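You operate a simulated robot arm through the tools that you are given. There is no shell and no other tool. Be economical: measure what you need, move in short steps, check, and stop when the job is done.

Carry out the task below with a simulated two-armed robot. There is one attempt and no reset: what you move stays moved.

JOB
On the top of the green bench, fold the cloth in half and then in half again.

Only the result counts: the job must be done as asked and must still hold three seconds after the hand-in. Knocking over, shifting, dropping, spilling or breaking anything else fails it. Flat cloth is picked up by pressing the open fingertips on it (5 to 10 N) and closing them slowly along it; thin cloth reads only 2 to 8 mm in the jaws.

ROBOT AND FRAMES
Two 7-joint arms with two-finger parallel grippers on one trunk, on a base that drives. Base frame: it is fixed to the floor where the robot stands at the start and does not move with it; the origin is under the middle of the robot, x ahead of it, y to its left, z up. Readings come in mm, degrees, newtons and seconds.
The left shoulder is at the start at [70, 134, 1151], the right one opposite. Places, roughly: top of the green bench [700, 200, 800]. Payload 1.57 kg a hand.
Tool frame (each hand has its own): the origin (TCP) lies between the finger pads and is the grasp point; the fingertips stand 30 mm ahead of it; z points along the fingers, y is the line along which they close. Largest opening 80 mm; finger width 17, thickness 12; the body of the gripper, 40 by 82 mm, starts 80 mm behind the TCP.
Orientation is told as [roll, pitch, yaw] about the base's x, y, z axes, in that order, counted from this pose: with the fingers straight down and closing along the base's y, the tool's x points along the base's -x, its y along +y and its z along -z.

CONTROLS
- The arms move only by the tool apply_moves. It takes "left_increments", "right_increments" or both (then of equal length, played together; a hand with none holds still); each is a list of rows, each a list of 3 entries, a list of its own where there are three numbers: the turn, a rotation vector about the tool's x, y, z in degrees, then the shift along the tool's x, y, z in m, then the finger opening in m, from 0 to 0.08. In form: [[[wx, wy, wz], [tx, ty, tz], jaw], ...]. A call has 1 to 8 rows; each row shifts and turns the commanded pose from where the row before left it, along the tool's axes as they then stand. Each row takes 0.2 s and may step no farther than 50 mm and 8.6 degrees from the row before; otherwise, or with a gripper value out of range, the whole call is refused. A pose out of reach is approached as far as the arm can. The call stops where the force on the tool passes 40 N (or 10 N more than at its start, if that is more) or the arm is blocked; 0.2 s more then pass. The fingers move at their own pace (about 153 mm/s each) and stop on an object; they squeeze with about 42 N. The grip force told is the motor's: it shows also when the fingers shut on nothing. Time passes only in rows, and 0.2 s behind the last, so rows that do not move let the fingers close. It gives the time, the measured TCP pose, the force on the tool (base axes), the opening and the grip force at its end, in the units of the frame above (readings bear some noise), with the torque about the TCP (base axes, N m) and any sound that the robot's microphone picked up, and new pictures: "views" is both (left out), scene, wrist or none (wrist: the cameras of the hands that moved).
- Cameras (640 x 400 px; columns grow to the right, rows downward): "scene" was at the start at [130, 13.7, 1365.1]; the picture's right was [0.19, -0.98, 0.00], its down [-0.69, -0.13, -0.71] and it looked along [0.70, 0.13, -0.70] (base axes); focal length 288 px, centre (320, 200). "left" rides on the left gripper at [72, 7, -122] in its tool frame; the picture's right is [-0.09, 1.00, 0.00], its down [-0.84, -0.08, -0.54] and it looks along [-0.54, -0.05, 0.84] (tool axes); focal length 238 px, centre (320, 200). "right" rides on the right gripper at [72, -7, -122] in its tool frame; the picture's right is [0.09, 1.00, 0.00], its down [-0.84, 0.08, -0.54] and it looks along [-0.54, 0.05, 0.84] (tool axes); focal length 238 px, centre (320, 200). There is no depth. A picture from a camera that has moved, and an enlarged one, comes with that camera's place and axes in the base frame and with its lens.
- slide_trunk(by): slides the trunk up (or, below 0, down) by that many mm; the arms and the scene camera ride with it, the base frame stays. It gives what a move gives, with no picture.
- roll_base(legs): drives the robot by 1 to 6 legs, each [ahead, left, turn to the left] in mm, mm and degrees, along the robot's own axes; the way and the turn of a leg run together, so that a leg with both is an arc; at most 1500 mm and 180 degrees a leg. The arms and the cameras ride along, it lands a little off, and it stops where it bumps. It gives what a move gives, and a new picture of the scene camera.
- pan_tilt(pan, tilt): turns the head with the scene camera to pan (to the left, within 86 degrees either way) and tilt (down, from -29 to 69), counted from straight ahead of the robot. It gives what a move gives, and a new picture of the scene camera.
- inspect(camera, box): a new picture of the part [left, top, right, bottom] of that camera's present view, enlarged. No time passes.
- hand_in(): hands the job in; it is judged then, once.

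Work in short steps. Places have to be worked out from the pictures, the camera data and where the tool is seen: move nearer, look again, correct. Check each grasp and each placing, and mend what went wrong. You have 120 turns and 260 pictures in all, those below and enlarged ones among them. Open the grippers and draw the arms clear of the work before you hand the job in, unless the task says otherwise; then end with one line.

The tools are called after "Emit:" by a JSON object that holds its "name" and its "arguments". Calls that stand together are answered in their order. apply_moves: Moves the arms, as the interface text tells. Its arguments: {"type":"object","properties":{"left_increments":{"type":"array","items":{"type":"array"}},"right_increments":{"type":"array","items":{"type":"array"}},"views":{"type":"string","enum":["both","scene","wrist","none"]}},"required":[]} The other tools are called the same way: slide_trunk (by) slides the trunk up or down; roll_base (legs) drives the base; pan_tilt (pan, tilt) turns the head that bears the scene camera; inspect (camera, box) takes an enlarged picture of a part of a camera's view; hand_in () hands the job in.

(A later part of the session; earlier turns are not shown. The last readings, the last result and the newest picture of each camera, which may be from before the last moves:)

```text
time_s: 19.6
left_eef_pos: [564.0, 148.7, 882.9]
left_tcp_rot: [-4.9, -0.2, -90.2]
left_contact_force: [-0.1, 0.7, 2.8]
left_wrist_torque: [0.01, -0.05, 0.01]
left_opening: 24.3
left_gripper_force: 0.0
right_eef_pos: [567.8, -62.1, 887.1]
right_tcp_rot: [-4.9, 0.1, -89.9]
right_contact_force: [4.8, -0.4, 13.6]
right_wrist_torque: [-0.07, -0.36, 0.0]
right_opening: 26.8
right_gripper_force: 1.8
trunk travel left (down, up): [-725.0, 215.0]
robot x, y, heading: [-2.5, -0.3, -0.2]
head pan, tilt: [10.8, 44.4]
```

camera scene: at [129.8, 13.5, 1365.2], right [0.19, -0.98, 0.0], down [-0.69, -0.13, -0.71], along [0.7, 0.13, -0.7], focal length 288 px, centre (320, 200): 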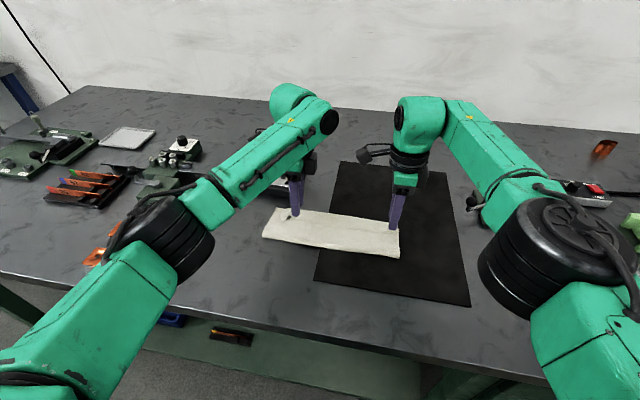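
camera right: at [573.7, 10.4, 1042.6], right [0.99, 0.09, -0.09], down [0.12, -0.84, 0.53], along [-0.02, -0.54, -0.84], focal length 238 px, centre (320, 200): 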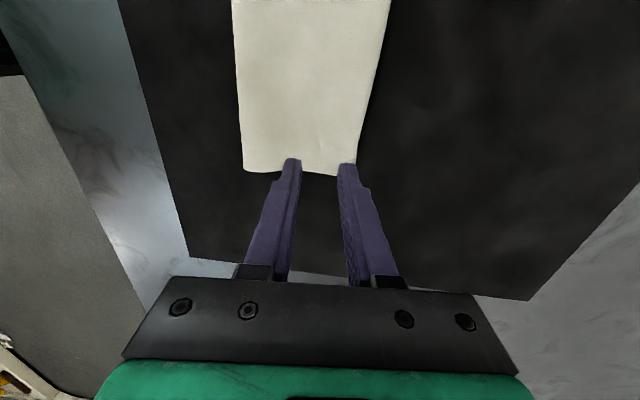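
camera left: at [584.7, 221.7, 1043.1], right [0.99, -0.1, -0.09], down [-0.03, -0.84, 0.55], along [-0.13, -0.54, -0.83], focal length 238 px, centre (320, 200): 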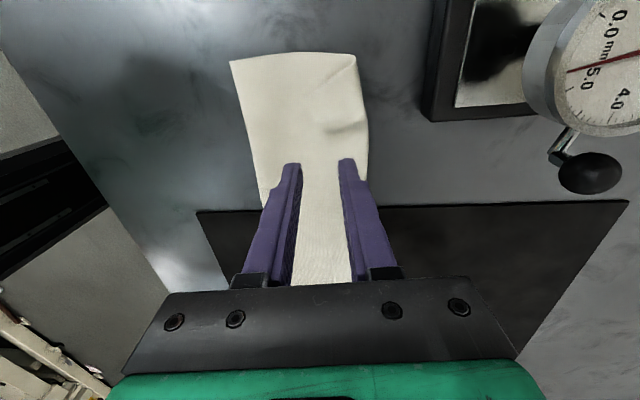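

Left 3 N, right 14 N. I'll correct both a little and close slowly.

Emit:
{"name": "apply_moves", "arguments": {"left_increments": [[[0, 0, 0], [0, 0.002, 0.001], 0.024], [[0, 0, 0], [0, 0, 0], 0.02], [[0, 0, 0], [0, 0, 0], 0.016], [[0, 0, 0], [0, 0, 0], 0.012], [[0, 0, 0], [0, 0, 0], 0.008], [[0, 0, 0], [0, 0, 0], 0.004], [[0, 0, 0], [0, 0, 0], 0.0], [[0, 0, 0], [0, 0, 0], 0.0]], "right_increments": [[[0, 0, 0], [0, 0, -0.001], 0.024], [[0, 0, 0], [0, 0, 0], 0.02], [[0, 0, 0], [0, 0, 0], 0.016], [[0, 0, 0], [0, 0, 0], 0.012], [[0, 0, 0], [0, 0, 0], 0.008], [[0, 0, 0], [0, 0, 0], 0.004], [[0, 0, 0], [0, 0, 0], 0.0], [[0, 0, 0], [0, 0, 0], 0.0]], "views": "wrist"}}

```text
time_s: 21.4
left_eef_pos: [566.1, 149.6, 882.6]
left_tcp_rot: [-5.0, 0.0, -90.3]
left_contact_force: [0.5, -1.3, 11.9]
left_wrist_torque: [-0.02, -0.04, -0.03]
left_opening: 0.9
left_gripper_force: 22.8
right_eef_pos: [566.7, -61.7, 887.5]
right_tcp_rot: [-4.9, 0.2, -89.9]
right_contact_force: [-0.4, 0.2, 1.6]
right_wrist_torque: [0.0, 0.0, -0.02]
right_opening: 0.2
right_gripper_force: 21.5
trunk travel left (down, up): [-725.0, 215.0]
robot x, y, heading: [-0.2, -1.4, -0.0]
head pan, tilt: [10.8, 44.4]
camera right: at [571.7, 9.3, 1009.6], right [0.99, 0.09, -0.08], down [0.12, -0.84, 0.53], along [-0.02, -0.54, -0.84], focal length 238 px, centre (320, 200)
camera left: at [583.9, 222.0, 1003.1], right [0.99, -0.1, -0.09], down [-0.03, -0.84, 0.55], along [-0.12, -0.54, -0.83], focal length 238 px, centre (320, 200)
```

right: 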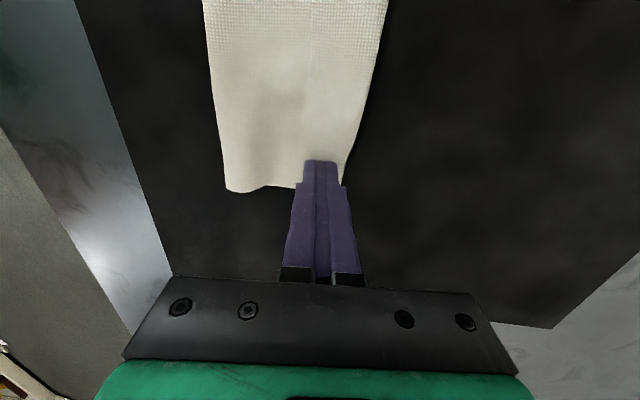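
left: 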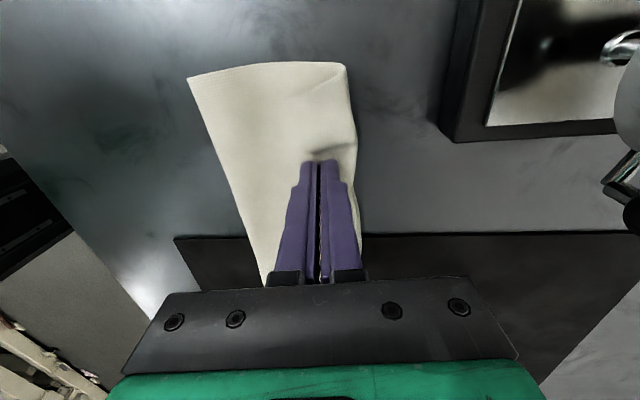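

The right closed on nothing (0.2 mm), while the left may have a sliver (0.9 mm). I'll lift the left a little to check, with the right rising as well.

Emit:
{"name": "apply_moves", "arguments": {"left_increments": [[[0, 0, 0], [0, 0, -0.01], 0.0], [[0, 0, 0], [0, 0, -0.015], 0.0], [[0, 0, 0], [0, 0, 0], 0.0]], "right_increments": [[[0, 0, 0], [0, 0, -0.01], 0.0], [[0, 0, 0], [0, 0, -0.015], 0.024], [[0, 0, 0], [0, 0, 0], 0.024]], "views": "wrist"}}

Emit:
{"name": "inspect", "arguments": {"camera": "scene", "box": [240, 180, 420, 280]}}

```text
time_s: 22.2
left_eef_pos: [569.0, 150.7, 906.8]
left_tcp_rot: [-5.1, 0.0, -90.0]
left_contact_force: [-0.5, 0.5, 0.3]
left_wrist_torque: [0.0, -0.01, 0.01]
left_opening: 0.6
left_gripper_force: 22.8
right_eef_pos: [571.4, -61.7, 911.4]
right_tcp_rot: [-5.1, 0.0, -90.2]
right_contact_force: [0.3, 0.6, 0.3]
right_wrist_torque: [0.01, 0.02, -0.03]
right_opening: 23.8
right_gripper_force: 0.0
trunk travel left (down, up): [-725.0, 215.0]
robot x, y, heading: [-2.9, 0.8, 0.1]
head pan, tilt: [10.8, 44.4]
camera right: at [576.3, 10.6, 1033.6], right [0.99, 0.09, -0.09], down [0.12, -0.84, 0.53], along [-0.02, -0.54, -0.84], focal length 238 px, centre (320, 200)
camera left: at [588.1, 223.3, 1026.7], right [0.99, -0.09, -0.09], down [-0.03, -0.84, 0.55], along [-0.13, -0.54, -0.83], focal length 238 px, centre (320, 200)
```

right: 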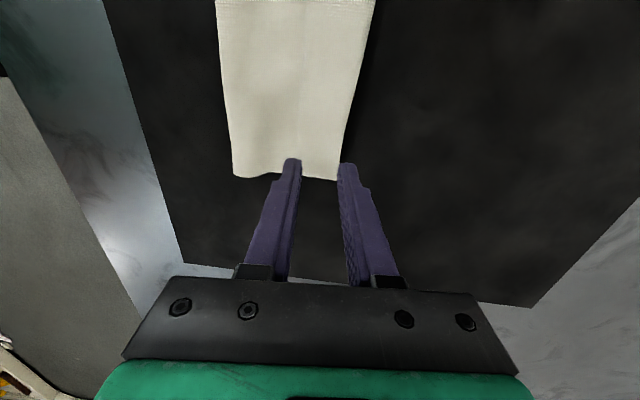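
left: 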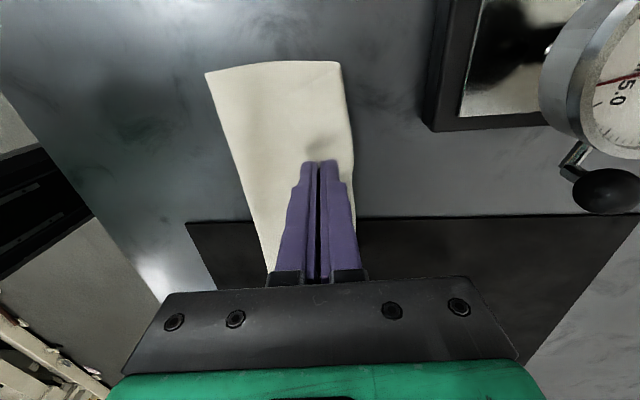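

```text
3.56 times, centred on (330, 230) of scene
camera zoom: at [130.7, 13.8, 1365.0], right [0.19, -0.98, 0.0], down [-0.69, -0.13, -0.71], along [0.7, 0.13, -0.7], focal length 1025 px, centre (284, 93)
```

zoom: 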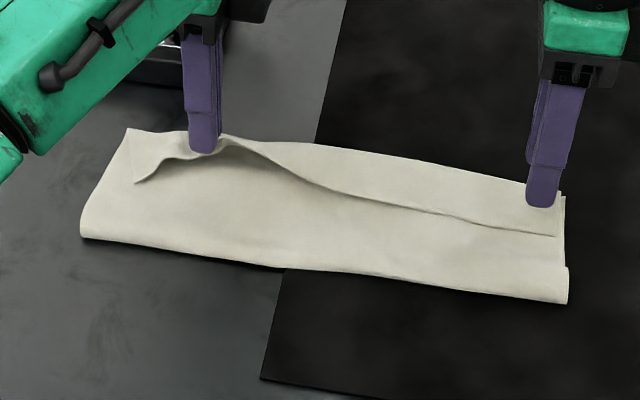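

The left hand now holds the hem's free edge and its corner has straightened. I'll retry the right, shifted 9 mm toward the edge, which now lies at about x≈551 there.

Emit:
{"name": "apply_moves", "arguments": {"right_increments": [[[0, 0, 0], [0, -0.009, 0.01], 0.026], [[0, 0, 0], [0, 0, 0.012], 0.026], [[0, 0, 0], [0, 0, 0.002], 0.026]], "views": "wrist"}}

Emit:
{"name": "inspect", "arguments": {"camera": "right", "box": [220, 60, 420, 200]}}

```text
time_s: 23.0
left_eef_pos: [569.3, 150.3, 907.1]
left_tcp_rot: [-5.0, 0.0, -90.2]
left_contact_force: [0.3, -1.0, -0.4]
left_wrist_torque: [-0.02, 0.02, -0.02]
left_opening: 0.4
left_gripper_force: 23.1
right_eef_pos: [560.0, -62.3, 888.2]
right_tcp_rot: [-4.9, 0.0, -89.9]
right_contact_force: [0.5, 0.3, 0.5]
right_wrist_torque: [0.03, 0.04, -0.01]
right_opening: 26.0
right_gripper_force: 0.1
trunk travel left (down, up): [-725.0, 215.0]
robot x, y, heading: [1.4, 2.9, 0.1]
head pan, tilt: [10.8, 44.4]
camera right: at [565.1, 10.3, 1010.6], right [0.99, 0.09, -0.09], down [0.12, -0.84, 0.53], along [-0.02, -0.54, -0.84], focal length 238 px, centre (320, 200)
```

right: 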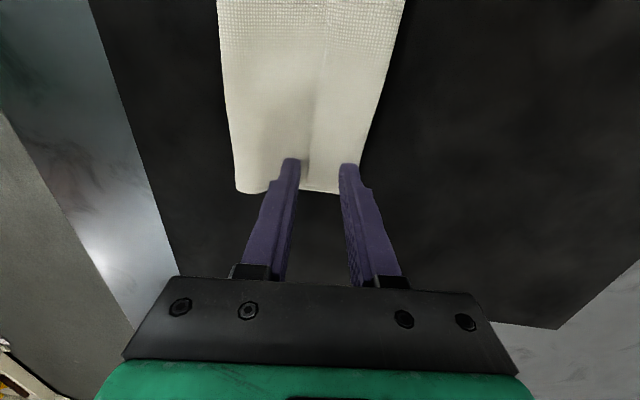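

```text
2.86 times, centred on (320, 130) of right
camera zoom: at [565.1, 10.3, 1010.6], right [0.99, 0.09, -0.09], down [0.12, -0.84, 0.53], along [-0.02, -0.54, -0.84], focal length 681 px, centre (320, 400)
```

zoom: 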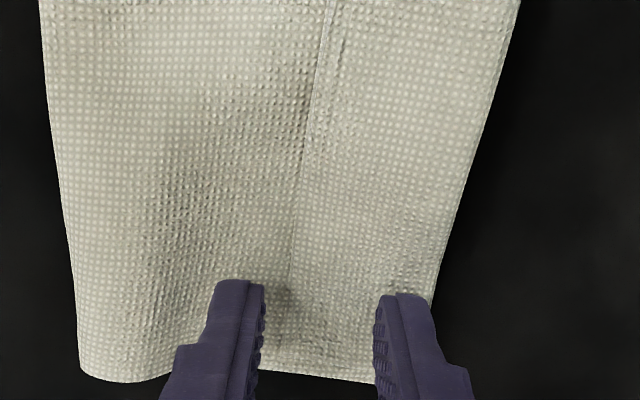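

The edge lies between the right fingers, near the inner one, so I'll press down.

Emit:
{"name": "apply_moves", "arguments": {"right_increments": [[[0, 0, 0], [0, 0, 0.002], 0.026]], "views": "none"}}

Emit:
{"name": "apply_moves", "arguments": {"right_increments": [[[0, 0, 0], [0, 0, 0.002], 0.026]], "views": "none"}}

```text
time_s: 23.4
left_eef_pos: [567.9, 150.6, 907.8]
left_tcp_rot: [-5.0, -0.1, -90.2]
left_contact_force: [0.6, 0.4, 0.0]
left_wrist_torque: [-0.01, -0.01, 0.03]
left_opening: 0.7
left_gripper_force: 23.0
right_eef_pos: [559.3, -61.8, 886.8]
right_tcp_rot: [-4.9, 0.1, -90.0]
right_contact_force: [2.8, -0.5, 5.3]
right_wrist_torque: [-0.06, -0.14, 0.01]
right_opening: 27.2
right_gripper_force: 0.0
trunk travel left (down, up): [-725.0, 215.0]
robot x, y, heading: [-0.2, 1.7, -0.1]
head pan, tilt: [10.8, 44.4]
```

```text
time_s: 23.8
left_eef_pos: [568.0, 150.8, 908.0]
left_tcp_rot: [-4.9, -0.1, -90.2]
left_contact_force: [-0.3, 0.8, 0.3]
left_wrist_torque: [0.0, -0.02, -0.04]
left_opening: 0.7
left_gripper_force: 22.4
right_eef_pos: [558.1, -61.3, 887.6]
right_tcp_rot: [-4.6, 0.2, -90.1]
right_contact_force: [7.2, -1.5, 15.2]
right_wrist_torque: [-0.08, -0.53, 0.02]
right_opening: 25.6
right_gripper_force: 5.0
trunk travel left (down, up): [-725.0, 215.0]
robot x, y, heading: [-1.0, -1.2, -0.0]
head pan, tilt: [10.8, 44.4]
```

Emit:
{"name": "apply_moves", "arguments": {"right_increments": [[[0, 0, 0], [0, 0, 0], 0.022], [[0, 0, 0], [0, 0, 0], 0.018], [[0, 0, 0], [0, 0, 0.0005], 0.014], [[0, 0, 0], [0, 0, 0.0005], 0.01], [[0, 0, 0], [0, 0, 0.0005], 0.006], [[0, 0, 0], [0, 0, 0.0005], 0.002], [[0, 0, 0], [0, 0, 0], 0.0], [[0, 0, 0], [0, 0, 0], 0.0]], "views": "wrist"}}

```text
time_s: 25.6
left_eef_pos: [567.3, 151.1, 909.0]
left_tcp_rot: [-4.9, -0.1, -90.2]
left_contact_force: [-0.1, -0.2, 0.4]
left_wrist_torque: [0.01, 0.0, -0.02]
left_opening: 0.8
left_gripper_force: 22.0
right_eef_pos: [558.0, -59.7, 886.1]
right_tcp_rot: [-4.5, 0.0, -90.0]
right_contact_force: [7.9, -0.6, 29.1]
right_wrist_torque: [-0.11, -0.47, 0.01]
right_opening: 2.1
right_gripper_force: 23.9
trunk travel left (down, up): [-725.0, 215.0]
robot x, y, heading: [2.5, -2.8, -0.1]
head pan, tilt: [10.8, 44.4]
camera right: at [561.9, 10.8, 1008.1], right [0.99, 0.09, -0.08], down [0.12, -0.84, 0.53], along [-0.02, -0.54, -0.84], focal length 238 px, centre (320, 200)
```

right: 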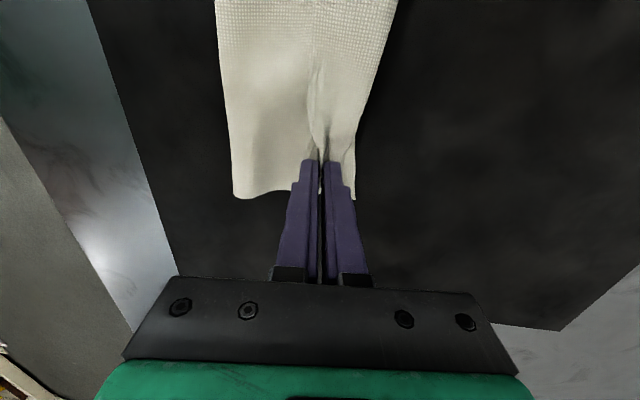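

The right grips 2.1 mm now. I'll lift it 20 mm and inspect what is in the jaw.

Emit:
{"name": "apply_moves", "arguments": {"right_increments": [[[0, 0, 0], [0, 0, -0.01], 0.0], [[0, 0, 0], [0, 0, -0.012], 0.0], [[0, 0, 0], [0, 0, 0], 0.0]], "views": "none"}}

Emit:
{"name": "inspect", "arguments": {"camera": "right", "box": [220, 60, 420, 200]}}

Emit:
{"name": "inspect", "arguments": {"camera": "scene", "box": [240, 180, 420, 280]}}

```text
time_s: 26.4
left_eef_pos: [570.4, 151.8, 906.6]
left_tcp_rot: [-5.1, 0.0, -90.2]
left_contact_force: [-0.4, -0.8, 0.2]
left_wrist_torque: [0.01, 0.01, -0.01]
left_opening: 0.5
left_gripper_force: 23.0
right_eef_pos: [561.8, -61.9, 903.6]
right_tcp_rot: [-5.0, 0.0, -90.0]
right_contact_force: [0.2, 0.0, 0.2]
right_wrist_torque: [0.0, 0.01, -0.01]
right_opening: 2.1
right_gripper_force: 23.8
trunk travel left (down, up): [-725.0, 215.0]
robot x, y, heading: [1.6, 3.0, 0.1]
head pan, tilt: [10.8, 44.4]
```

```text
2.86 times, centred on (320, 130) of right
camera zoom: at [566.1, 9.0, 1025.6], right [0.99, 0.09, -0.09], down [0.12, -0.84, 0.53], along [-0.02, -0.54, -0.84], focal length 681 px, centre (320, 400)
```

zoom: 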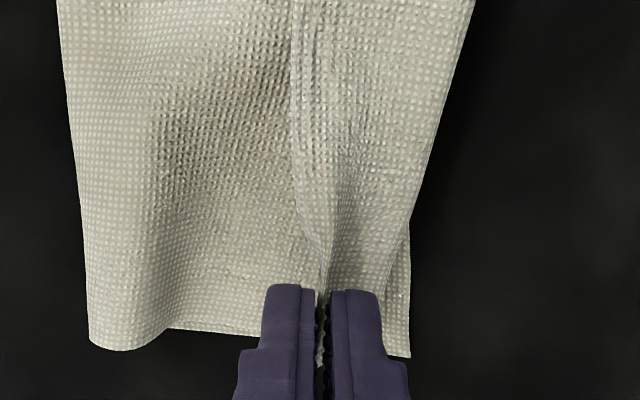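

```text
3.56 times, centred on (330, 230) of scene
camera zoom: at [130.3, 13.8, 1365.0], right [0.19, -0.98, 0.0], down [-0.69, -0.13, -0.71], along [0.7, 0.13, -0.7], focal length 1025 px, centre (284, 93)
```

zoom: 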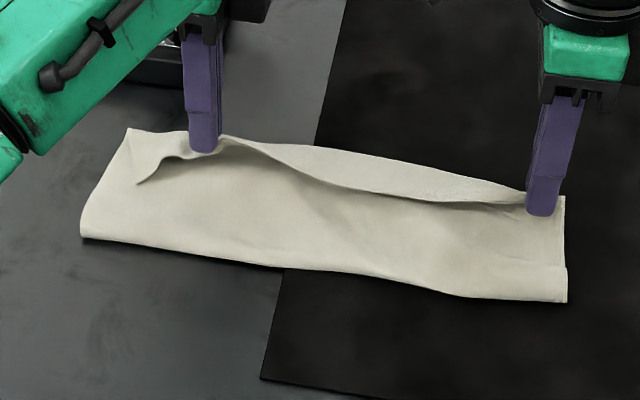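

The right jaw caught the hem edge plus a ridge of the layer under it. I'll release it, tilt that hand more so only the outer finger presses, and look again.

Emit:
{"name": "apply_moves", "arguments": {"right_increments": [[[0, 0, 0], [0, 0, 0.008], 0.0], [[0, 0, 0], [0, 0, 0], 0.028], [[0, 0, 0], [0, 0, -0.015], 0.028], [[0, 0, 0], [0, 0, -0.02], 0.028], [[7, 0, 0], [0, 0, 0], 0.028], [[0, 0, 0], [0, 0, 0], 0.028]], "views": "none"}}

Emit:
{"name": "inspect", "arguments": {"camera": "right", "box": [220, 60, 420, 200]}}

Emit:
{"name": "inspect", "arguments": {"camera": "scene", "box": [240, 180, 420, 280]}}

```text
time_s: 27.8
left_eef_pos: [570.8, 149.1, 907.5]
left_tcp_rot: [-5.0, 0.0, -90.2]
left_contact_force: [-0.8, -0.7, -0.3]
left_wrist_torque: [-0.05, -0.01, -0.01]
left_opening: 0.6
left_gripper_force: 22.8
right_eef_pos: [544.8, -69.4, 932.0]
right_tcp_rot: [-11.9, 0.1, -90.0]
right_contact_force: [0.6, 0.5, -0.7]
right_wrist_torque: [-0.01, 0.03, -0.03]
right_opening: 28.0
right_gripper_force: 0.1
right hand out of reach, approached as far as the arm can: row 5
trunk travel left (down, up): [-725.0, 215.0]
robot x, y, heading: [-0.6, -2.1, 0.1]
head pan, tilt: [10.8, 44.4]
```

```text
2.86 times, centred on (320, 130) of right
camera zoom: at [564.6, 2.3, 1052.2], right [0.97, 0.09, -0.21], down [0.19, -0.84, 0.51], along [-0.13, -0.54, -0.83], focal length 681 px, centre (320, 400)
```

zoom: 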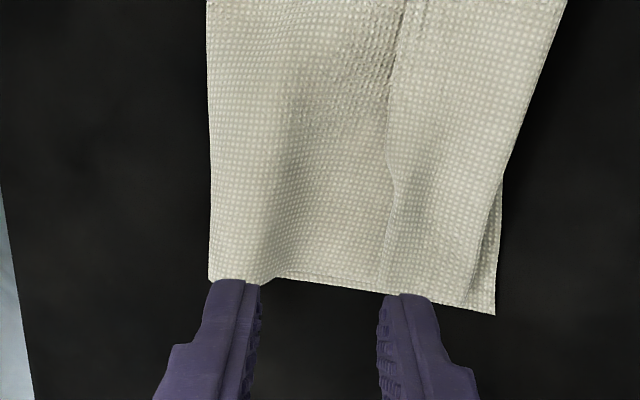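

```text
3.56 times, centred on (330, 230) of scene
camera zoom: at [130.1, 12.8, 1365.2], right [0.19, -0.98, 0.0], down [-0.69, -0.13, -0.71], along [0.7, 0.13, -0.7], focal length 1025 px, centre (284, 93)
```

zoom: 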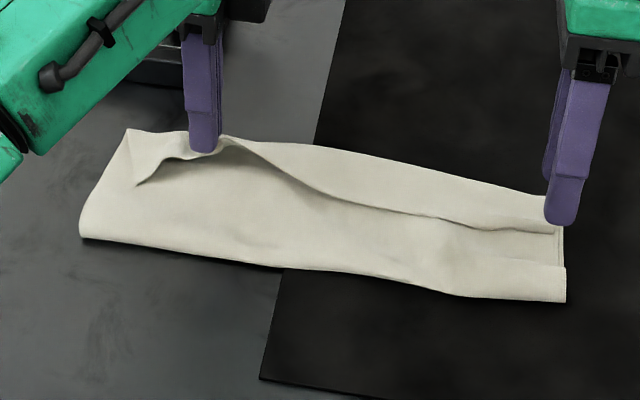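

The right arm hit its reach limit at that tilt. I'll use 8° instead, placed at x≈558, and approach again.

Emit:
{"name": "apply_moves", "arguments": {"right_increments": [[[-4, 0, 0], [0.004, 0.009, 0.0], 0.028], [[0, 0, 0], [0.003, 0.0095, 0.018], 0.026], [[0, 0, 0], [0, 0.0, 0.019], 0.026], [[0, 0, 0], [0, 0.0, 0], 0.026]], "views": "none"}}

Emit:
{"name": "inspect", "arguments": {"camera": "right", "box": [220, 60, 420, 200]}}

```text
time_s: 28.8
left_eef_pos: [569.3, 150.6, 906.4]
left_tcp_rot: [-5.0, 0.1, -90.2]
left_contact_force: [0.1, -0.1, 0.7]
left_wrist_torque: [0.02, 0.0, 0.02]
left_opening: 0.4
left_gripper_force: 23.3
right_eef_pos: [556.1, -60.2, 892.1]
right_tcp_rot: [-8.0, -0.1, -90.0]
right_contact_force: [0.2, 0.0, 0.5]
right_wrist_torque: [-0.01, 0.0, -0.02]
right_opening: 26.2
right_gripper_force: 0.2
trunk travel left (down, up): [-725.0, 215.0]
robot x, y, heading: [-2.9, 1.8, -0.1]
head pan, tilt: [10.8, 44.4]
```

```text
2.86 times, centred on (320, 130) of right
camera zoom: at [568.5, 11.9, 1013.5], right [0.99, 0.09, -0.14], down [0.15, -0.84, 0.53], along [-0.07, -0.54, -0.84], focal length 681 px, centre (320, 400)
```

zoom: 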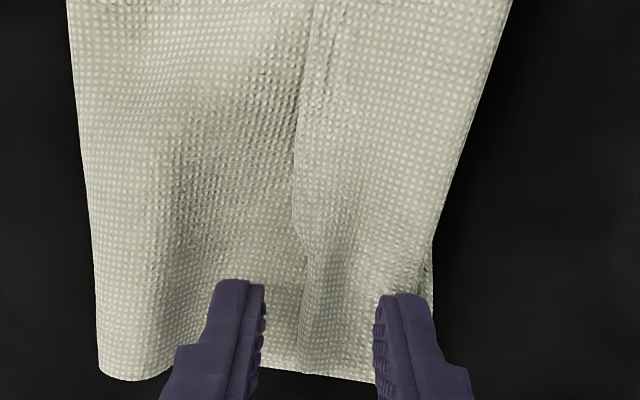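

The edge is centred between the fingers. I'll press gently.

Emit:
{"name": "apply_moves", "arguments": {"right_increments": [[[0, 0, 0], [0, 0, 0.002], 0.026]], "views": "none"}}

Emit:
{"name": "apply_moves", "arguments": {"right_increments": [[[0, 0, 0], [0, 0, 0.0015], 0.026]], "views": "none"}}

```text
time_s: 29.2
left_eef_pos: [569.4, 149.6, 906.3]
left_tcp_rot: [-5.2, 0.0, -90.2]
left_contact_force: [0.0, -0.8, 0.0]
left_wrist_torque: [0.0, -0.01, 0.0]
left_opening: 0.5
left_gripper_force: 22.5
right_eef_pos: [556.5, -59.5, 888.9]
right_tcp_rot: [-8.0, -0.1, -89.9]
right_contact_force: [0.4, 0.7, 0.7]
right_wrist_torque: [0.01, -0.02, 0.02]
right_opening: 26.1
right_gripper_force: 0.0
trunk travel left (down, up): [-725.0, 215.0]
robot x, y, heading: [-0.9, -2.3, 0.1]
head pan, tilt: [10.8, 44.4]
```

```text
time_s: 29.6
left_eef_pos: [568.7, 150.4, 907.3]
left_tcp_rot: [-5.0, -0.1, -90.2]
left_contact_force: [0.5, 0.7, 0.0]
left_wrist_torque: [0.02, -0.01, 0.01]
left_opening: 0.6
left_gripper_force: 23.1
right_eef_pos: [557.2, -60.4, 889.1]
right_tcp_rot: [-7.9, -0.1, -90.0]
right_contact_force: [0.5, 0.1, 2.4]
right_wrist_torque: [0.01, -0.06, 0.02]
right_opening: 26.0
right_gripper_force: 0.1
trunk travel left (down, up): [-725.0, 215.0]
robot x, y, heading: [-0.3, 1.6, 0.0]
head pan, tilt: [10.8, 44.4]
```

Light contact at 2.4 N. I'll go 0.8 mm further and close slowly.

Emit:
{"name": "apply_moves", "arguments": {"right_increments": [[[0, 0, 0], [0, 0, 0.001], 0.026], [[0, 0, 0], [0, 0, 0], 0.022], [[0, 0, 0], [0, 0, 0], 0.018], [[0, 0, 0], [0, 0, 0.0004], 0.014], [[0, 0, 0], [0, 0, 0.0004], 0.01], [[0, 0, 0], [0, 0, 0.0004], 0.005], [[0, 0, 0], [0, 0, 0], 0.0], [[0, 0, 0], [0, 0, 0], 0.0]], "views": "none"}}

Emit:
{"name": "inspect", "arguments": {"camera": "right", "box": [220, 60, 420, 200]}}

```text
time_s: 31.4
left_eef_pos: [569.6, 150.4, 906.8]
left_tcp_rot: [-5.0, 0.0, -90.2]
left_contact_force: [0.4, -0.1, -0.2]
left_wrist_torque: [-0.03, -0.03, -0.01]
left_opening: 0.7
left_gripper_force: 22.4
right_eef_pos: [557.2, -59.0, 886.7]
right_tcp_rot: [-7.8, 0.0, -90.0]
right_contact_force: [-0.1, 0.6, 4.7]
right_wrist_torque: [0.04, -0.06, 0.0]
right_opening: 2.4
right_gripper_force: 24.0
trunk travel left (down, up): [-725.0, 215.0]
robot x, y, heading: [-1.1, -2.9, 0.2]
head pan, tilt: [10.8, 44.4]
```

```text
2.86 times, centred on (320, 130) of right
camera zoom: at [567.3, 11.7, 1008.2], right [0.99, 0.09, -0.14], down [0.15, -0.84, 0.53], along [-0.07, -0.54, -0.84], focal length 681 px, centre (320, 400)
```

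zoom: 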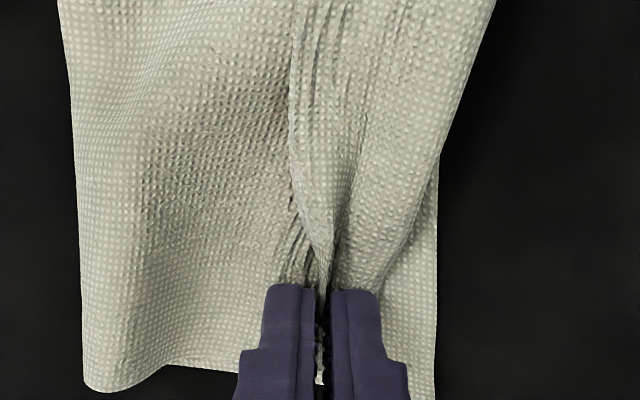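

It caught the underlying ridge again. Instead I'll release the right and use the left's good edge grip to peel the hem up and back, so the edge stands free for the right hand.

Emit:
{"name": "apply_moves", "arguments": {"right_increments": [[[0, 0, 0], [0, 0, 0], 0.02], [[0, 0, 0], [0, 0, 0], 0.03], [[0, 0, 0], [0, -0.002, -0.03], 0.03], [[0, 0, 0], [0, -0.004, -0.04], 0.03], [[0, 0, 0], [0, 0, 0], 0.03], [[0, 0, 0], [0, 0, 0], 0.03], [[0, 0, 0], [0, 0, 0], 0.03], [[0, 0, 0], [0, 0, 0], 0.03]], "left_increments": [[[0, 0, 0], [0, 0, 0], 0.0], [[0, 0, 0], [0, 0, 0], 0.0], [[0, 0, 0], [0, 0, -0.015], 0.0], [[0, 0, 0], [0, -0.01, -0.015], 0.0], [[0, 0, 0], [0, -0.015, -0.015], 0.0], [[0, 0, 0], [0, -0.02, -0.01], 0.0], [[0, 0, 0], [0, -0.02, 0], 0.0], [[0, 0, 0], [0, 0, 0], 0.0]]}}

Emit:
{"name": "inspect", "arguments": {"camera": "scene", "box": [240, 180, 420, 280]}}

```text
time_s: 33.2
left_eef_pos: [511.5, 150.6, 966.0]
left_tcp_rot: [-5.1, 0.0, -90.2]
left_contact_force: [0.9, 0.1, -0.1]
left_wrist_torque: [-0.02, -0.01, 0.0]
left_opening: 0.4
left_gripper_force: 22.9
right_eef_pos: [561.0, -61.3, 957.2]
right_tcp_rot: [-8.0, 0.0, -90.0]
right_contact_force: [-0.7, -0.1, -0.4]
right_wrist_torque: [0.0, 0.04, 0.02]
right_opening: 30.1
right_gripper_force: 0.0
trunk travel left (down, up): [-725.0, 215.0]
robot x, y, heading: [0.5, 1.6, -0.0]
head pan, tilt: [10.8, 44.4]
camera scene: at [130.9, 13.4, 1365.0], right [0.19, -0.98, 0.0], down [-0.69, -0.13, -0.71], along [0.7, 0.13, -0.7], focal length 288 px, centre (320, 200)
camera right: at [572.6, 10.9, 1079.2], right [0.99, 0.09, -0.14], down [0.15, -0.84, 0.53], along [-0.07, -0.54, -0.84], focal length 238 px, centre (320, 200)
camera left: at [529.3, 223.5, 1086.6], right [0.99, -0.09, -0.09], down [-0.03, -0.84, 0.55], along [-0.13, -0.54, -0.83], focal length 238 px, centre (320, 200)
```

scene: 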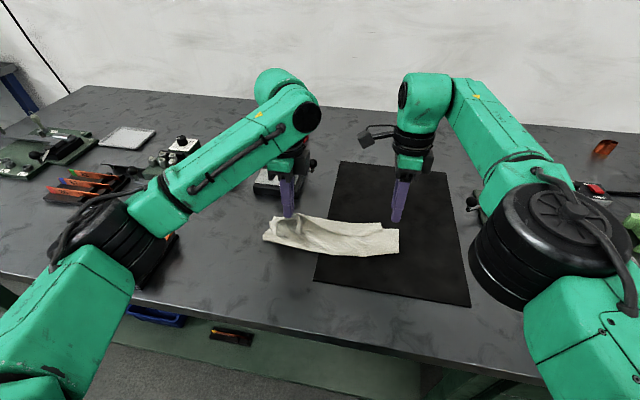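
right: 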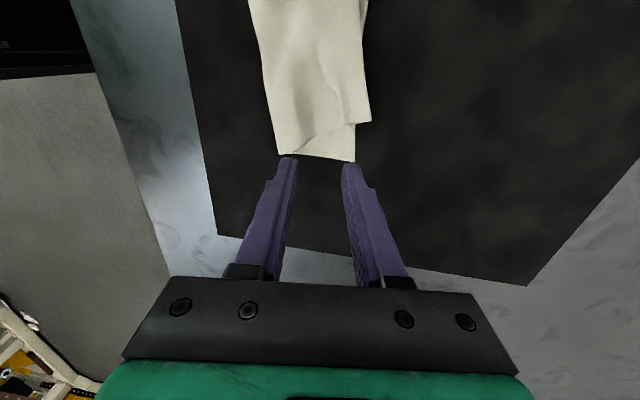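
left: 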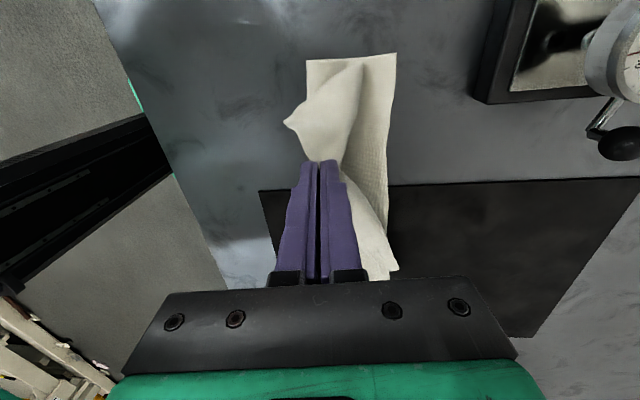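

```text
3.56 times, centred on (330, 230) of scene
camera zoom: at [130.9, 13.4, 1365.0], right [0.19, -0.98, 0.0], down [-0.69, -0.13, -0.71], along [0.7, 0.13, -0.7], focal length 1025 px, centre (284, 93)
```

zoom: 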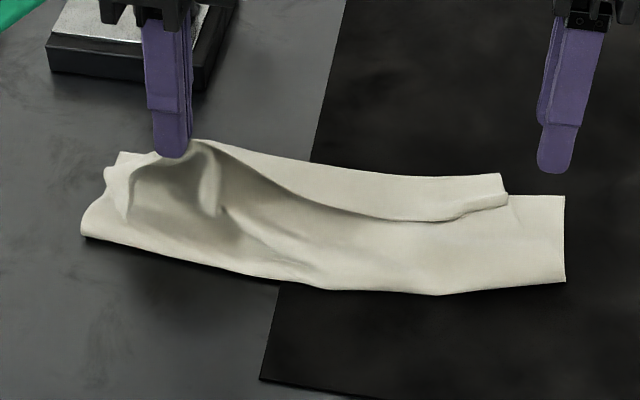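

It's peeling nicely. I'll keep pulling the left back toward the robot and up a bit so the right end unrolls as well.

Emit:
{"name": "apply_moves", "arguments": {"left_increments": [[[0, 0, 0], [0.004, -0.02, 0], 0.0], [[0, 0, 0], [0.004, -0.02, 0], 0.0], [[0, 0, 0], [0.004, -0.02, 0.006], 0.0], [[0, 0, 0], [0.004, -0.02, 0.01], 0.0], [[0, 0, 0], [0.004, -0.02, 0.012], 0.0], [[0, 0, 0], [0, 0, 0], 0.0]], "views": "none"}}

Emit:
{"name": "inspect", "arguments": {"camera": "scene", "box": [220, 180, 440, 320]}}

```text
time_s: 34.6
left_eef_pos: [408.3, 171.2, 947.6]
left_tcp_rot: [-5.2, 0.0, -90.2]
left_contact_force: [0.2, -0.2, 0.5]
left_wrist_torque: [0.02, 0.0, 0.02]
left_opening: 0.8
left_gripper_force: 23.2
right_eef_pos: [561.5, -60.9, 957.5]
right_tcp_rot: [-7.9, 0.1, -90.0]
right_contact_force: [-0.5, 0.4, 0.5]
right_wrist_torque: [0.01, -0.01, -0.01]
right_opening: 30.0
right_gripper_force: 0.0
trunk travel left (down, up): [-725.0, 215.0]
robot x, y, heading: [-4.1, -1.8, 0.1]
head pan, tilt: [10.8, 44.4]
```

```text
2.86 times, centred on (330, 250) of scene
camera zoom: at [130.5, 13.4, 1365.1], right [0.19, -0.98, 0.0], down [-0.69, -0.13, -0.71], along [0.7, 0.13, -0.7], focal length 824 px, centre (291, 57)
```

zoom: 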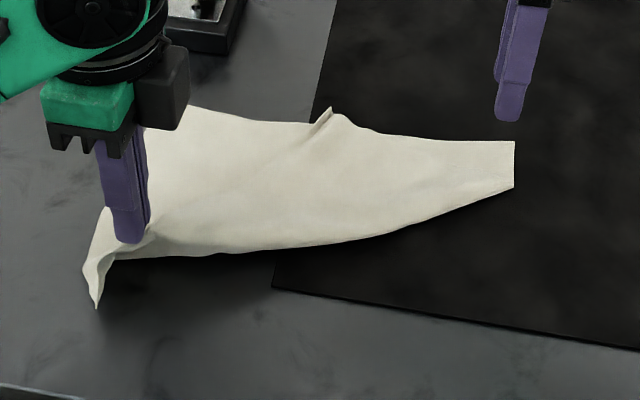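

The left edge is back on the near side, but corner C is still tucked over at about (573,60). I'll set the left down at its original edge line, still holding, and bring the right hand over C to look.

Emit:
{"name": "apply_moves", "arguments": {"left_increments": [[[0, 0, 0], [-0.004, -0.012, 0.015], 0.0], [[0, 0, 0], [-0.004, -0.012, 0.02], 0.0], [[0, 0, 0], [-0.004, -0.008, 0.02], 0.0], [[0, 0, 0], [0, 0, 0.002], 0.0]], "right_increments": [[[0, 0, 0], [0.03, 0, 0], 0.05], [[0, 0, 0], [0.03, 0, 0], 0.05], [[0, 0, 0], [0.025, 0, 0], 0.05], [[0, 0, 0], [0, 0, 0], 0.05]]}}

Emit:
{"name": "inspect", "arguments": {"camera": "scene", "box": [220, 180, 440, 320]}}

```text
time_s: 35.6
left_eef_pos: [371.2, 157.6, 894.2]
left_tcp_rot: [-4.9, 0.0, -90.2]
left_contact_force: [0.2, 1.3, 0.0]
left_wrist_torque: [0.01, 0.04, -0.01]
left_opening: 0.5
left_gripper_force: 22.5
right_eef_pos: [534.9, 17.9, 954.3]
right_tcp_rot: [-7.9, 0.2, -90.1]
right_contact_force: [0.1, -0.5, -0.2]
right_wrist_torque: [0.01, -0.02, 0.01]
right_opening: 49.8
right_gripper_force: 0.0
right hand out of reach, approached as far as the arm can: row 1, 2, 3
trunk travel left (down, up): [-725.0, 215.0]
robot x, y, heading: [-5.4, 2.5, 0.0]
head pan, tilt: [10.8, 44.4]
camera scene: at [130.3, 13.3, 1365.1], right [0.19, -0.98, 0.0], down [-0.69, -0.13, -0.71], along [0.7, 0.13, -0.7], focal length 288 px, centre (320, 200)
camera right: at [545.2, 89.4, 1076.3], right [0.99, 0.09, -0.14], down [0.15, -0.84, 0.53], along [-0.07, -0.54, -0.84], focal length 238 px, centre (320, 200)
camera left: at [389.0, 230.0, 1014.5], right [0.99, -0.1, -0.09], down [-0.03, -0.84, 0.55], along [-0.12, -0.54, -0.83], focal length 238 px, centre (320, 200)
```

scene: 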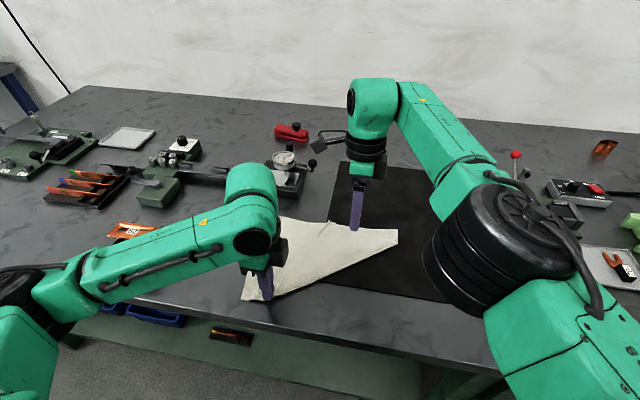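
right: 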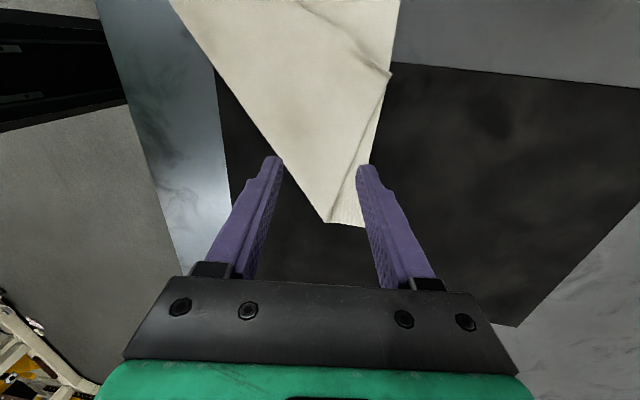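
left: 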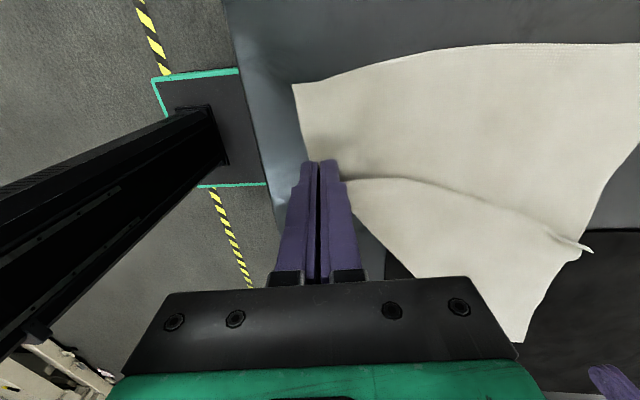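

```text
2.86 times, centred on (330, 250) of scene
camera zoom: at [130.3, 13.3, 1365.1], right [0.19, -0.98, 0.0], down [-0.69, -0.13, -0.71], along [0.7, 0.13, -0.7], focal length 824 px, centre (291, 57)
```

zoom: 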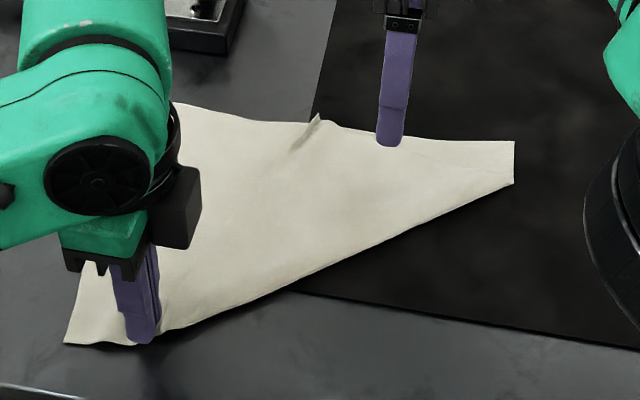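

Most of the cloth is flat again. Only corner C remains folded diagonally over to about (578,73), its tip sticking up. I'll release the left and bring it over that tip, moving the right hand out of the way.

Emit:
{"name": "apply_moves", "arguments": {"left_increments": [[[0, 0, 0], [0, 0, 0.006], 0.0], [[0, 0, 0], [0, 0, 0], 0.02], [[0, 0, 0], [0, 0, -0.03], 0.03], [[0, 0, 0], [0, 0.02, -0.04], 0.03], [[-5, 0, 0], [-0.01, 0.04, 0], 0.03], [[0, 0, 0], [-0.01, 0.045, 0], 0.03], [[0, 0, 0], [-0.01, 0.045, 0], 0.03], [[0, 0, 0], [-0.01, 0.04, 0], 0.03]], "right_increments": [[[0, 0, 0], [-0.02, 0, -0.03], 0.03], [[0, 0, 0], [-0.04, 0, -0.02], 0.03], [[0, 0, 0], [-0.045, 0, 0], 0.03], [[0, 0, 0], [-0.045, 0, 0], 0.03], [[-8, 0, 0], [-0.045, 0, 0], 0.03], [[0, 0, 0], [0, 0, 0], 0.03], [[0, 0, 0], [0, 0, 0], 0.03], [[0, 0, 0], [0, 0, 0], 0.03]]}}

```text
time_s: 37.4
left_eef_pos: [569.0, 115.3, 951.9]
left_tcp_rot: [0.1, 0.1, -90.3]
left_contact_force: [0.0, -0.7, 0.5]
left_wrist_torque: [-0.02, -0.04, 0.02]
left_opening: 29.8
left_gripper_force: 0.1
right_eef_pos: [542.5, -178.9, 1000.2]
right_tcp_rot: [-0.1, 0.1, -90.0]
right_contact_force: [-1.0, -1.1, -1.2]
right_wrist_torque: [0.0, -0.01, -0.02]
right_opening: 29.8
right_gripper_force: 0.1
trunk travel left (down, up): [-725.0, 215.0]
robot x, y, heading: [-1.8, 0.7, 0.0]
head pan, tilt: [10.8, 44.4]
camera scene: at [130.8, 11.2, 1365.1], right [0.19, -0.98, 0.0], down [-0.69, -0.13, -0.71], along [0.7, 0.14, -0.7], focal length 288 px, centre (320, 200)
camera right: at [536.6, -107.8, 1121.9], right [1.0, 0.09, 0.0], down [0.08, -0.84, 0.54], along [0.05, -0.54, -0.84], focal length 238 px, centre (320, 200)
camera left: at [576.2, 187.8, 1073.4], right [1.0, -0.1, 0.0], down [-0.08, -0.84, 0.54], along [-0.05, -0.54, -0.84], focal length 238 px, centre (320, 200)
```

scene: 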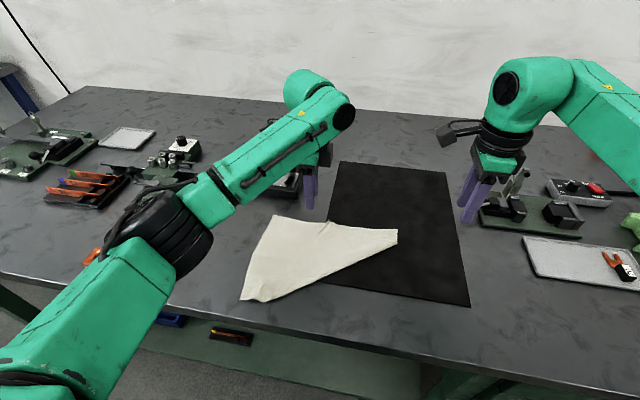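
right: 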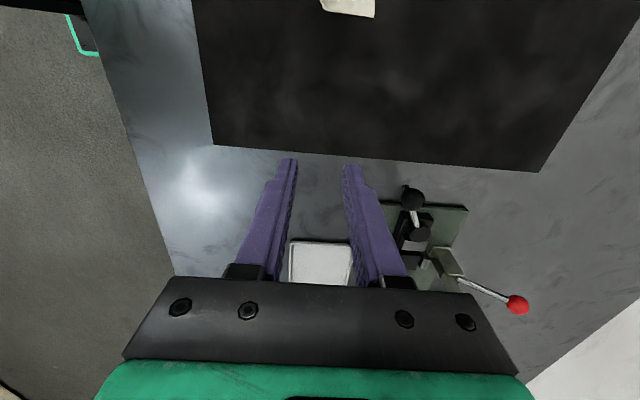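
left: 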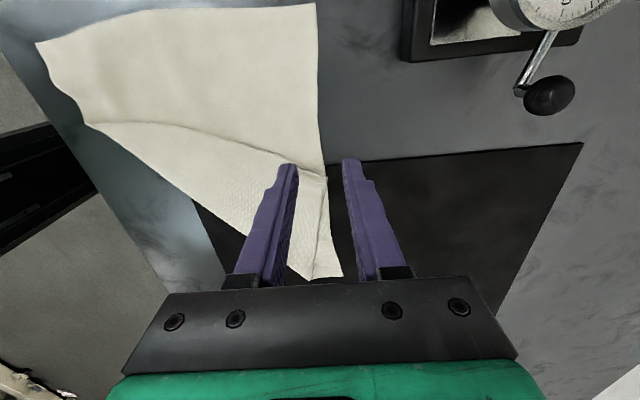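

Emit:
{"name": "inspect", "arguments": {"camera": "left", "box": [220, 110, 400, 290]}}

Emit:
{"name": "inspect", "arguments": {"camera": "scene", "box": [230, 200, 410, 310]}}

```text
2.22 times, centred on (310, 200) of left
camera zoom: at [576.2, 187.8, 1073.4], right [1.0, -0.1, 0.0], down [-0.08, -0.84, 0.54], along [-0.05, -0.54, -0.84], focal length 530 px, centre (342, 200)
```

zoom: 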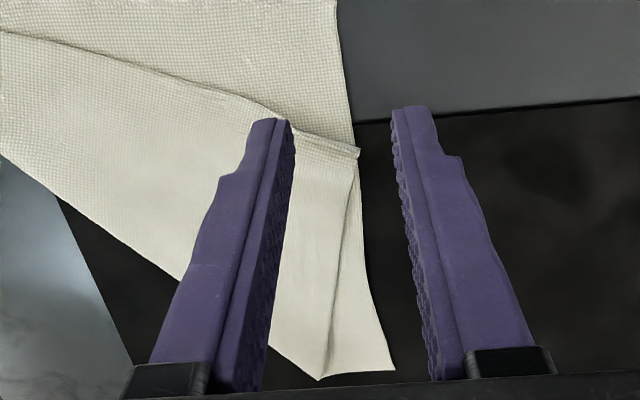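

```text
3.56 times, centred on (320, 255) of scene
camera zoom: at [130.8, 11.2, 1365.1], right [0.19, -0.98, 0.0], down [-0.69, -0.13, -0.71], along [0.7, 0.14, -0.7], focal length 1025 px, centre (320, 4)
```

zoom: 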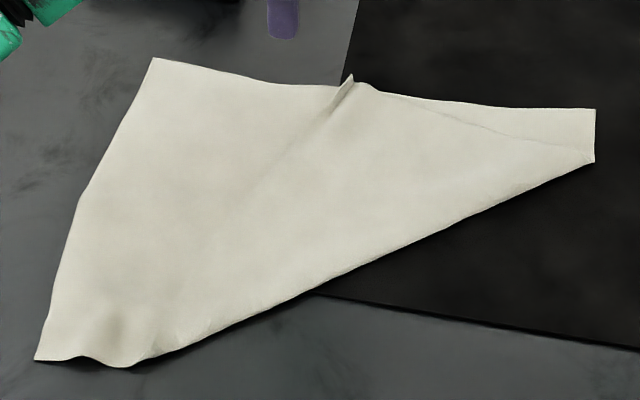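

C's tip is at about (575,77) and the cloth's near edge rises from there toward (534,101). I'll yaw the left to −30°, perpendicular to that edge, and place it straddling the edge with a tilt so only the flap-side finger presses.

Emit:
{"name": "apply_moves", "arguments": {"left_increments": [[[0, 0, -8.57], [-0.034, -0.017, 0], 0.026], [[0, 0, -8.57], [0, 0, 0], 0.026], [[0, 0, -8.57], [0, 0, 0], 0.026], [[0, 0, -8.57], [0, 0, 0], 0.026], [[0, 0, -8.57], [0, 0, 0], 0.026], [[0, 0, -8.57], [0, 0, 0], 0.026], [[0, 0, -8.57], [0, 0, 0], 0.026], [[-7, 0, 0], [0, 0, 0.035], 0.026]], "views": "wrist"}}

Emit:
{"name": "inspect", "arguments": {"camera": "left", "box": [200, 90, 440, 240]}}

```text
time_s: 39.2
left_eef_pos: [550.6, 82.7, 917.4]
left_tcp_rot: [7.0, 0.0, -30.2]
left_contact_force: [-0.1, 0.1, -0.1]
left_wrist_torque: [0.0, -0.01, 0.02]
left_opening: 26.3
left_gripper_force: 0.0
right_eef_pos: [542.4, -177.5, 999.4]
right_tcp_rot: [0.0, 0.1, -90.1]
right_contact_force: [0.0, -0.4, 0.2]
right_wrist_torque: [0.0, -0.01, 0.04]
right_opening: 30.2
right_gripper_force: 0.0
trunk travel left (down, up): [-725.0, 215.0]
robot x, y, heading: [-4.3, -0.3, -0.3]
head pan, tilt: [10.8, 44.4]
camera left: at [484.0, 112.8, 1038.5], right [0.57, 0.81, 0.12], down [0.65, -0.54, 0.53], along [0.49, -0.22, -0.84], focal length 238 px, centre (320, 200)
```

left: 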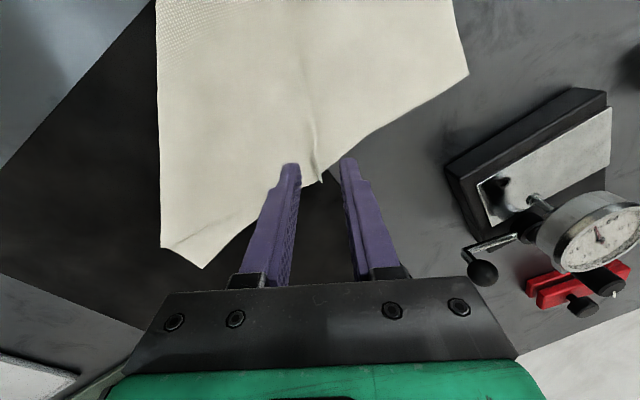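

```text
2.67 times, centred on (320, 165) of left
camera zoom: at [484.0, 112.8, 1038.5], right [0.57, 0.81, 0.12], down [0.65, -0.54, 0.53], along [0.49, -0.22, -0.84], focal length 636 px, centre (320, 293)
```

zoom: 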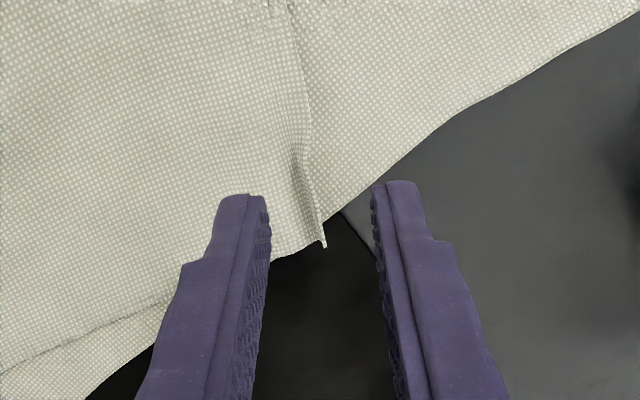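

The edge is standing up and well aligned, closer to the inner finger. I'll shift 8 mm toward the flap side and descend.

Emit:
{"name": "apply_moves", "arguments": {"left_increments": [[[0, 0, 0], [0, -0.008, 0.01], 0.028], [[0, 0, 0], [0, 0, 0.013], 0.028], [[0, 0, 0], [0, 0, 0.003], 0.028]], "views": "none"}}

Emit:
{"name": "inspect", "arguments": {"camera": "left", "box": [200, 90, 440, 240]}}

```text
time_s: 40.0
left_eef_pos: [545.9, 79.0, 891.9]
left_tcp_rot: [7.0, 0.0, -30.2]
left_contact_force: [-0.1, -0.2, 0.0]
left_wrist_torque: [-0.03, 0.0, 0.01]
left_opening: 28.0
left_gripper_force: 0.0
right_eef_pos: [541.3, -178.1, 1001.2]
right_tcp_rot: [0.0, 0.0, -90.0]
right_contact_force: [-0.2, 0.6, 0.4]
right_wrist_torque: [0.04, 0.02, 0.01]
right_opening: 30.0
right_gripper_force: 0.0
trunk travel left (down, up): [-725.0, 215.0]
robot x, y, heading: [2.6, -5.3, -0.1]
head pan, tilt: [10.8, 44.4]
```

```text
2.67 times, centred on (320, 165) of left
camera zoom: at [480.3, 108.8, 1011.9], right [0.58, 0.81, 0.12], down [0.65, -0.54, 0.53], along [0.49, -0.23, -0.84], focal length 636 px, centre (320, 293)
```

zoom: 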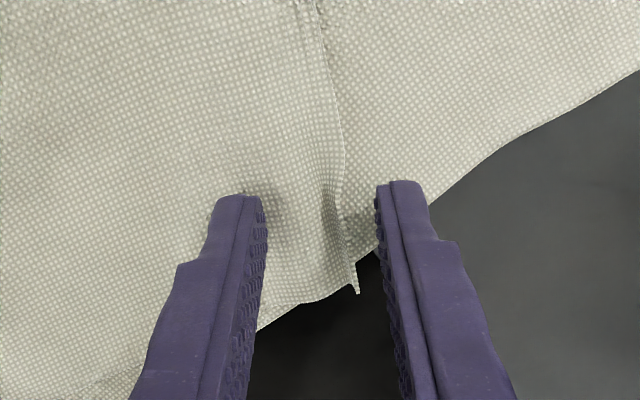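

The fingers straddle the standing edge well. I'll descend 4 mm more in two steps to light contact.

Emit:
{"name": "apply_moves", "arguments": {"left_increments": [[[0, 0, 0], [0, 0, 0.0025], 0.028]], "views": "none"}}

Emit:
{"name": "apply_moves", "arguments": {"left_increments": [[[0, 0, 0], [0, 0, 0.002], 0.028]], "views": "none"}}

```text
time_s: 40.4
left_eef_pos: [546.9, 79.5, 888.4]
left_tcp_rot: [6.9, 0.0, -30.2]
left_contact_force: [0.5, 0.3, 0.6]
left_wrist_torque: [-0.03, 0.01, 0.04]
left_opening: 27.9
left_gripper_force: 0.0
right_eef_pos: [542.2, -177.0, 1002.1]
right_tcp_rot: [0.0, 0.0, -90.0]
right_contact_force: [0.5, 0.4, 1.3]
right_wrist_torque: [0.0, -0.01, 0.03]
right_opening: 30.1
right_gripper_force: 0.0
trunk travel left (down, up): [-725.0, 215.0]
robot x, y, heading: [-0.9, 0.4, 0.1]
head pan, tilt: [10.8, 44.4]
```

```text
time_s: 40.8
left_eef_pos: [546.1, 78.7, 888.1]
left_tcp_rot: [7.1, -0.2, -30.1]
left_contact_force: [2.3, -1.7, 8.5]
left_wrist_torque: [-0.18, 0.04, 0.03]
left_opening: 27.3
left_gripper_force: 0.1
right_eef_pos: [541.5, -178.2, 1002.4]
right_tcp_rot: [0.2, 0.1, -90.0]
right_contact_force: [-0.1, 0.9, -0.1]
right_wrist_torque: [0.01, 0.0, 0.04]
right_opening: 30.1
right_gripper_force: 0.1
trunk travel left (down, up): [-725.0, 215.0]
robot x, y, heading: [-0.5, 0.3, 0.1]
head pan, tilt: [10.8, 44.4]
```

Emit:
{"name": "apply_moves", "arguments": {"left_increments": [[[0, 0, 0], [0, 0, -0.0007], 0.026], [[0, 0, 0], [0, 0, 0], 0.022], [[0, 0, 0], [0, 0, 0], 0.018], [[0, 0, 0], [0, 0, 0], 0.014], [[0, 0, 0], [0, 0, 0], 0.009], [[0, 0, 0], [0, 0, 0], 0.004], [[0, 0, 0], [0, 0, 0], 0.0], [[0, 0, 0], [0, 0, 0], 0.0]], "views": "none"}}

Emit:
{"name": "inspect", "arguments": {"camera": "left", "box": [200, 90, 440, 240]}}

```text
time_s: 42.6
left_eef_pos: [547.4, 79.5, 886.9]
left_tcp_rot: [7.1, 0.0, -30.2]
left_contact_force: [-0.1, 0.4, 2.3]
left_wrist_torque: [0.01, 0.04, 0.02]
left_opening: 2.7
left_gripper_force: 23.6
right_eef_pos: [541.4, -177.4, 1001.9]
right_tcp_rot: [0.0, 0.0, -90.0]
right_contact_force: [0.2, -0.6, -0.5]
right_wrist_torque: [0.01, 0.0, 0.01]
right_opening: 29.9
right_gripper_force: 0.1
trunk travel left (down, up): [-725.0, 215.0]
robot x, y, heading: [2.8, -1.9, 0.1]
head pan, tilt: [10.8, 44.4]
```

```text
2.67 times, centred on (320, 165) of left
camera zoom: at [480.9, 110.2, 1007.7], right [0.58, 0.81, 0.12], down [0.65, -0.54, 0.53], along [0.49, -0.23, -0.84], focal length 636 px, centre (320, 293)
```

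zoom: 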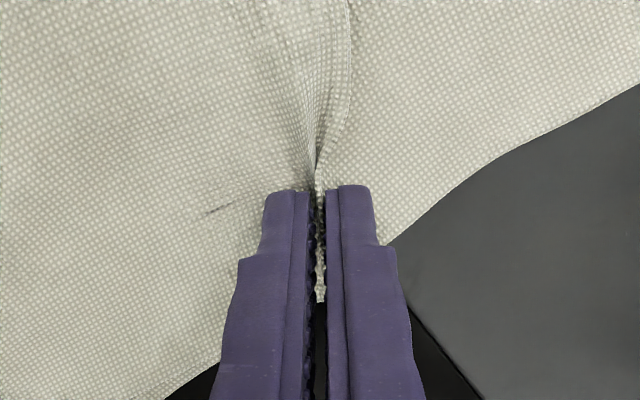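

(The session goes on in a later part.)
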